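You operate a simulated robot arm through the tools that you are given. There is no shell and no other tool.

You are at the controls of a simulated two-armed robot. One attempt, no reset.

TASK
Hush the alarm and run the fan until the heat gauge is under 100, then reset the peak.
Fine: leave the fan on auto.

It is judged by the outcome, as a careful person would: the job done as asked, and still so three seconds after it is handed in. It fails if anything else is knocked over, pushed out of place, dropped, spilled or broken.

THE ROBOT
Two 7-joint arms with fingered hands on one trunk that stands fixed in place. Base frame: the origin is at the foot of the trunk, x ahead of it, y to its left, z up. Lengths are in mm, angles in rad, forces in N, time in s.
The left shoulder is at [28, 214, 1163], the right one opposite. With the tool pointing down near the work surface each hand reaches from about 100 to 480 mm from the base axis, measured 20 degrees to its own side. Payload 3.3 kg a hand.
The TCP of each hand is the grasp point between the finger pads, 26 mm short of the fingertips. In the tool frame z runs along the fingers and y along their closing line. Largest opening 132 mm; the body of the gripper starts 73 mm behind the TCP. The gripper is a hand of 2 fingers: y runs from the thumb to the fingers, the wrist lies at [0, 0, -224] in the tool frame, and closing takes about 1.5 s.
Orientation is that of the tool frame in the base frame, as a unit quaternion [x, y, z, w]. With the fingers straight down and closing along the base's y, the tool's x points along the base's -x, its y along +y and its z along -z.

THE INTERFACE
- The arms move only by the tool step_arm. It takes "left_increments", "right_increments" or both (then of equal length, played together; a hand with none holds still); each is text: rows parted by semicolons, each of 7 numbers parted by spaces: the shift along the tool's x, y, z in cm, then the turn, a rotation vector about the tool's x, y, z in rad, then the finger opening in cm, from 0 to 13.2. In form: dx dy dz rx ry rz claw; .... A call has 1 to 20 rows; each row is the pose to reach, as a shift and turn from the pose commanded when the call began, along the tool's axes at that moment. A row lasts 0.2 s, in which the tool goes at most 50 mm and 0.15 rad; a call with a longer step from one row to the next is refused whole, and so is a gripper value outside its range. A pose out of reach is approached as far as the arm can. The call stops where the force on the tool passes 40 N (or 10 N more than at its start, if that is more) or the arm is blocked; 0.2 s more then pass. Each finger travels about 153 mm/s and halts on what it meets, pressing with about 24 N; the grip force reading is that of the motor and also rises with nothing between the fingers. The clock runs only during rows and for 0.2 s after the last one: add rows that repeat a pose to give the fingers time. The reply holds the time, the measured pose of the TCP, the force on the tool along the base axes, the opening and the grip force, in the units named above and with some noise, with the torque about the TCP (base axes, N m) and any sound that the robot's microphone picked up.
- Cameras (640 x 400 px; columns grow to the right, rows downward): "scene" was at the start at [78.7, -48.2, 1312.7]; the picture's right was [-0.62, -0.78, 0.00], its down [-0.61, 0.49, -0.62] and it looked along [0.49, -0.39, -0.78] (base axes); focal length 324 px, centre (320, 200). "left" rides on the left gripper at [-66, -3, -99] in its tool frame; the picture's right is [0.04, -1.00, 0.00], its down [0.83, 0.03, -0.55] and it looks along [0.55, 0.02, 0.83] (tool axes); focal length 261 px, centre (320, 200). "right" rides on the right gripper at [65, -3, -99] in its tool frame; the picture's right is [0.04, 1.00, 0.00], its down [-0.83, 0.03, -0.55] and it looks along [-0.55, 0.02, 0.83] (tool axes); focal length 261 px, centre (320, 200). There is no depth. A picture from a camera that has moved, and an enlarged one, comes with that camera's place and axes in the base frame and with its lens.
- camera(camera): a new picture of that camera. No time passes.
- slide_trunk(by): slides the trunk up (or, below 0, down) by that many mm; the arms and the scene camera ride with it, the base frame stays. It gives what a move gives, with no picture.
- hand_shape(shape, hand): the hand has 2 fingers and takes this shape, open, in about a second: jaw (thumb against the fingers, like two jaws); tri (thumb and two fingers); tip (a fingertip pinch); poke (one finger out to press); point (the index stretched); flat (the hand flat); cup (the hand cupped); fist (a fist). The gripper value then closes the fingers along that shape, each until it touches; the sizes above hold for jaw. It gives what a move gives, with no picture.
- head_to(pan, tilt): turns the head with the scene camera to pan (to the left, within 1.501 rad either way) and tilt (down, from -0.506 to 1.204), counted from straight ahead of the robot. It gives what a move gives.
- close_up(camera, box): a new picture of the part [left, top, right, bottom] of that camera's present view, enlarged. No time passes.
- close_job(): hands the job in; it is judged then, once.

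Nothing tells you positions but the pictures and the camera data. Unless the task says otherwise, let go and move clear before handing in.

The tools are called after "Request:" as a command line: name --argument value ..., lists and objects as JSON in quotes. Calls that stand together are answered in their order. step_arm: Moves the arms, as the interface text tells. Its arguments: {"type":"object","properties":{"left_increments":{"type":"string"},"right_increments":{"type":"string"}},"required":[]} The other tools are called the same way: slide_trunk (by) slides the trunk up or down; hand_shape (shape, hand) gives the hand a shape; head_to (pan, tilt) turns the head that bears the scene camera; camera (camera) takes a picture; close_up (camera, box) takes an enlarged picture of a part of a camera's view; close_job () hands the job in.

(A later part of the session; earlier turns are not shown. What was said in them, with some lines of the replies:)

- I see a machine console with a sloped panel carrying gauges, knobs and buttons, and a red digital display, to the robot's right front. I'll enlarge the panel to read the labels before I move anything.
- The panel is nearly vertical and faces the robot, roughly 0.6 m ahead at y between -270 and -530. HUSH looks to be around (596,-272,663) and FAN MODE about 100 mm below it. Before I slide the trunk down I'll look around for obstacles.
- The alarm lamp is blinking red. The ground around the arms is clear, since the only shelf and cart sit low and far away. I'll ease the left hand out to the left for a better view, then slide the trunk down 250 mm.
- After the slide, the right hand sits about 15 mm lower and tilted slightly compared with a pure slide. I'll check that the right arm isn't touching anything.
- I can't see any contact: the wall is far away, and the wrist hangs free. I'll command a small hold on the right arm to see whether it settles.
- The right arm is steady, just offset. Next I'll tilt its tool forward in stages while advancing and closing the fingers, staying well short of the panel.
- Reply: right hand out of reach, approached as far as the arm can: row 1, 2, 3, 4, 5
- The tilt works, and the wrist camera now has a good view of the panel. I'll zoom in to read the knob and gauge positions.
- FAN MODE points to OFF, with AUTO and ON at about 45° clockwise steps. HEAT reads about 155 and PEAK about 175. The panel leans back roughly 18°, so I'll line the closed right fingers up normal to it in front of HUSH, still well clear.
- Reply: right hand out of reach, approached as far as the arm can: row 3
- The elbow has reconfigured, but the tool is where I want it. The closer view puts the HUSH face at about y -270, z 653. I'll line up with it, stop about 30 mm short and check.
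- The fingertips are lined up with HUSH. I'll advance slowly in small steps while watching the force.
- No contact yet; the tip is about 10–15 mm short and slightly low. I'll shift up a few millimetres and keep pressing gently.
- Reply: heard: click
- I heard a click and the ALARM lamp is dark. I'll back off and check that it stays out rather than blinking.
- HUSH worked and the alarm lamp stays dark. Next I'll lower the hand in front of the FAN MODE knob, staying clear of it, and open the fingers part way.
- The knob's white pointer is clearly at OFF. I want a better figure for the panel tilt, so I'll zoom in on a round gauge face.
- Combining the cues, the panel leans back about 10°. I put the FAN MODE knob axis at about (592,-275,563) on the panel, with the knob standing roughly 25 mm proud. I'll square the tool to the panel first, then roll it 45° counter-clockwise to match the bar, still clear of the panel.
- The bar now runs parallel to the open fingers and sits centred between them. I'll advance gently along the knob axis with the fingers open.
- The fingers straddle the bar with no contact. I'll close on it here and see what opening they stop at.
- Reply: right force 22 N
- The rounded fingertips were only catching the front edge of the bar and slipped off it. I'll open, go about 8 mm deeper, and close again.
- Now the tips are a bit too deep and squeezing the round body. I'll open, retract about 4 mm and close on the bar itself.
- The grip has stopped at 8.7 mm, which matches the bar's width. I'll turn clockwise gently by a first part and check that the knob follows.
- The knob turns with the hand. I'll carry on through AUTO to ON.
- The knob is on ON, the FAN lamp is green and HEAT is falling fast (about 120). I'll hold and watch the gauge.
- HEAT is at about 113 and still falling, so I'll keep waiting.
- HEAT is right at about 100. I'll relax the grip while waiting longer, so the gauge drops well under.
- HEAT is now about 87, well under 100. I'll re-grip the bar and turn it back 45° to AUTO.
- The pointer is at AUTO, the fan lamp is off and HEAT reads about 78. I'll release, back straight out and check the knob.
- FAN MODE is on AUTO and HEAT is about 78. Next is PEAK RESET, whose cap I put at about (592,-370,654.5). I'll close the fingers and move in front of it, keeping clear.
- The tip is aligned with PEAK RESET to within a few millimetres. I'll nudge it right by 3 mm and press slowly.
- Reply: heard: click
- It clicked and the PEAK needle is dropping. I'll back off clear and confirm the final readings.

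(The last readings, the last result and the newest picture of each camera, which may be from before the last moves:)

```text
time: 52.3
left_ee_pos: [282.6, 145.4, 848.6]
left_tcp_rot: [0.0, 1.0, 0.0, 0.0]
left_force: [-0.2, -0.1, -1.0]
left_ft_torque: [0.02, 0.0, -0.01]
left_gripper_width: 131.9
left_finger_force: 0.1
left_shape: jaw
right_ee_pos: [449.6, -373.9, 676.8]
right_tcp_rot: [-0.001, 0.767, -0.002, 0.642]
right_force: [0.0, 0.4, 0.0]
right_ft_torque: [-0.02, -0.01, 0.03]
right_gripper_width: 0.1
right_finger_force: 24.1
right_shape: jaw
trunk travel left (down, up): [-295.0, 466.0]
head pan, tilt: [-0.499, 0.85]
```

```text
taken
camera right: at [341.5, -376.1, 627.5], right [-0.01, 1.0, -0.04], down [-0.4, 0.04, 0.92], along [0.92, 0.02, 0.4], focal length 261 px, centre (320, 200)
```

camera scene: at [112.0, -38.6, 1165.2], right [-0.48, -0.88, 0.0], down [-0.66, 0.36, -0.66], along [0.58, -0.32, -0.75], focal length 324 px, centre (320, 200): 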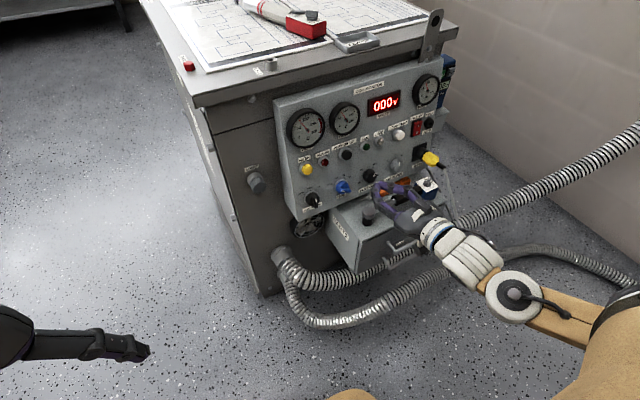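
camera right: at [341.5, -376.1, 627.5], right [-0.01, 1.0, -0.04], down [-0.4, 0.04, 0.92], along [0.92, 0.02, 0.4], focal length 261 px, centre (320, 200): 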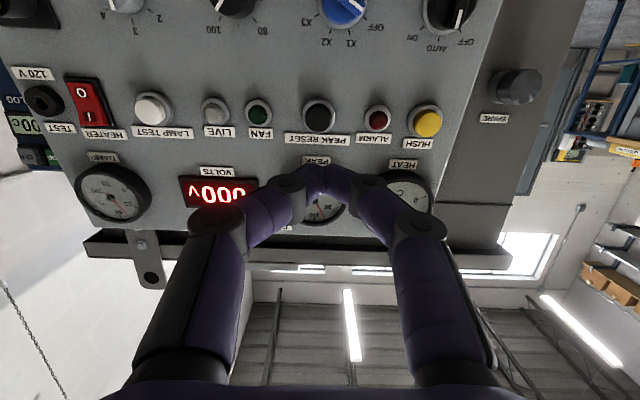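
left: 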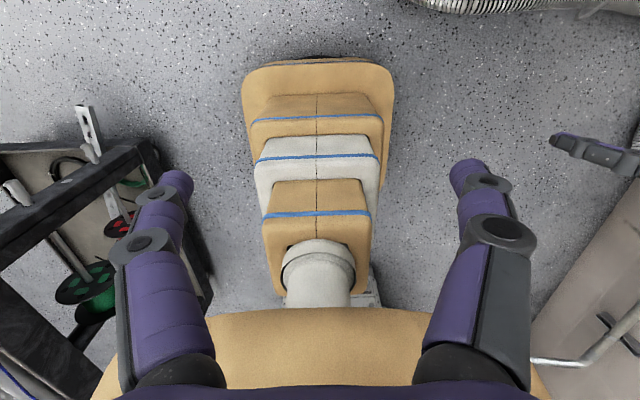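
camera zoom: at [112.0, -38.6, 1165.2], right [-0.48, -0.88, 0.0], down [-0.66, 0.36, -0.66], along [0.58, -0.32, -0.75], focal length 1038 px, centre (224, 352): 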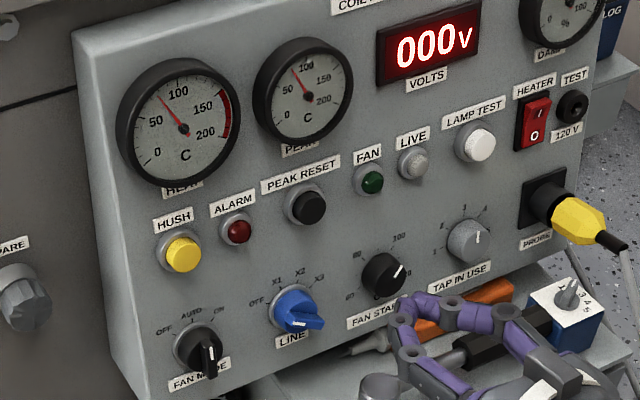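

HEAT and PEAK both read about 78–80 and the alarm lamp is dark. I'll wait a few seconds to make sure the readings hold before handing in.

Request:
step_arm --right_increments "0 0 0 0 0 0 0; 0 0 0 0 0 0 0; 0 0 0 0 0 0 0; 0 0 0 0 0 0 0; 0 0 0 0 0 0 0; 0 0 0 0 0 0 0; 0 0 0 0 0 0 0; 0 0 0 0 0 0 0; 0 0 0 0 0 0 0; 0 0 0 0 0 0 0; 0 0 0 0 0 0 0; 0 0 0 0 0 0 0; 0 0 0 0 0 0 0; 0 0 0 0 0 0 0; 0 0 0 0 0 0 0"

Request:
close_up --camera "scene" --box '[270, 90, 398, 170]'

Request:
close_up --camera "scene" --box '[270, 140, 398, 220]'

```text
time: 55.5
left_ee_pos: [281.6, 145.4, 848.2]
left_tcp_rot: [-0.001, 1.0, 0.0, 0.0]
left_force: [0.4, 1.3, -0.7]
left_ft_torque: [-0.01, 0.01, -0.03]
left_gripper_width: 132.1
left_finger_force: 0.0
left_shape: jaw
right_ee_pos: [450.6, -372.4, 676.7]
right_tcp_rot: [0.0, 0.767, -0.002, 0.642]
right_force: [0.3, -0.1, 0.7]
right_ft_torque: [0.02, 0.0, -0.01]
right_gripper_width: 0.0
right_finger_force: 23.8
right_shape: jaw
trunk travel left (down, up): [-295.0, 466.0]
head pan, tilt: [-0.499, 0.85]
```

```text
5.00 times, centred on (334, 130) of scene
camera zoom: at [112.1, -38.6, 1165.2], right [-0.48, -0.88, 0.0], down [-0.66, 0.36, -0.66], along [0.58, -0.32, -0.75], focal length 1622 px, centre (250, 550)
```

zoom: 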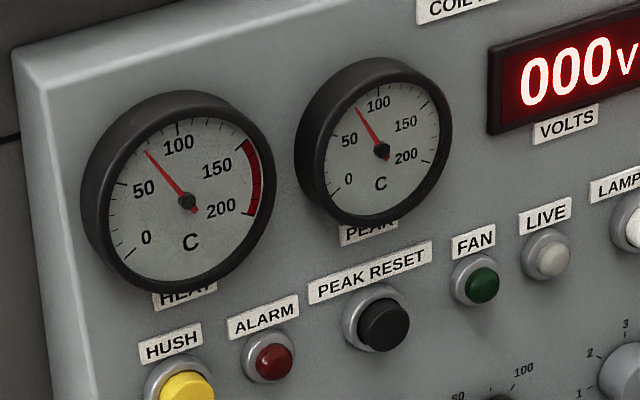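

```text
5.00 times, centred on (334, 180) of scene
camera zoom: at [112.1, -38.6, 1165.2], right [-0.48, -0.88, 0.0], down [-0.66, 0.36, -0.66], along [0.58, -0.32, -0.75], focal length 1622 px, centre (250, 300)
```

zoom: 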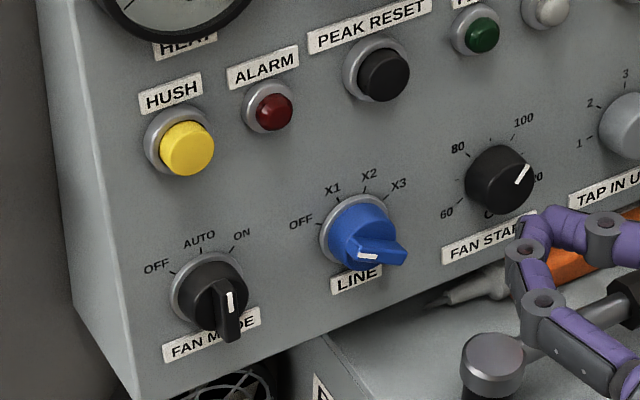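

The readings are holding: HEAT is about 76 and drifting down, PEAK has reset to about 78, ALARM is dark and FAN MODE is on AUTO. Nothing else was disturbed and the hand is clear, so I'm handing in.

Request:
close_job

```text
The job is handed in.
```

The job is done and handed in. The alarm is hushed, the heat gauge is under 100, and the peak has been reset.

- **Alarm:** I pressed HUSH once and heard it click. The alarm lamp went dark and was still dark in every check after that.
- **Fan and heat:** I turned FAN MODE from OFF to ON, and HEAT fell from about 150 to under 90. I then set FAN MODE to AUTO, where I left it. HEAT was about 76 and drifting down just before I handed in.
- **Peak:** I pressed PEAK RESET only after HEAT was under 100. PEAK dropped from about 175 to about 78 and held there.

I saw nothing else moved or knocked, and the hand was clear of the panel at the end. The heat and peak figures are read off the dials in the camera pictures, so they are approximate.
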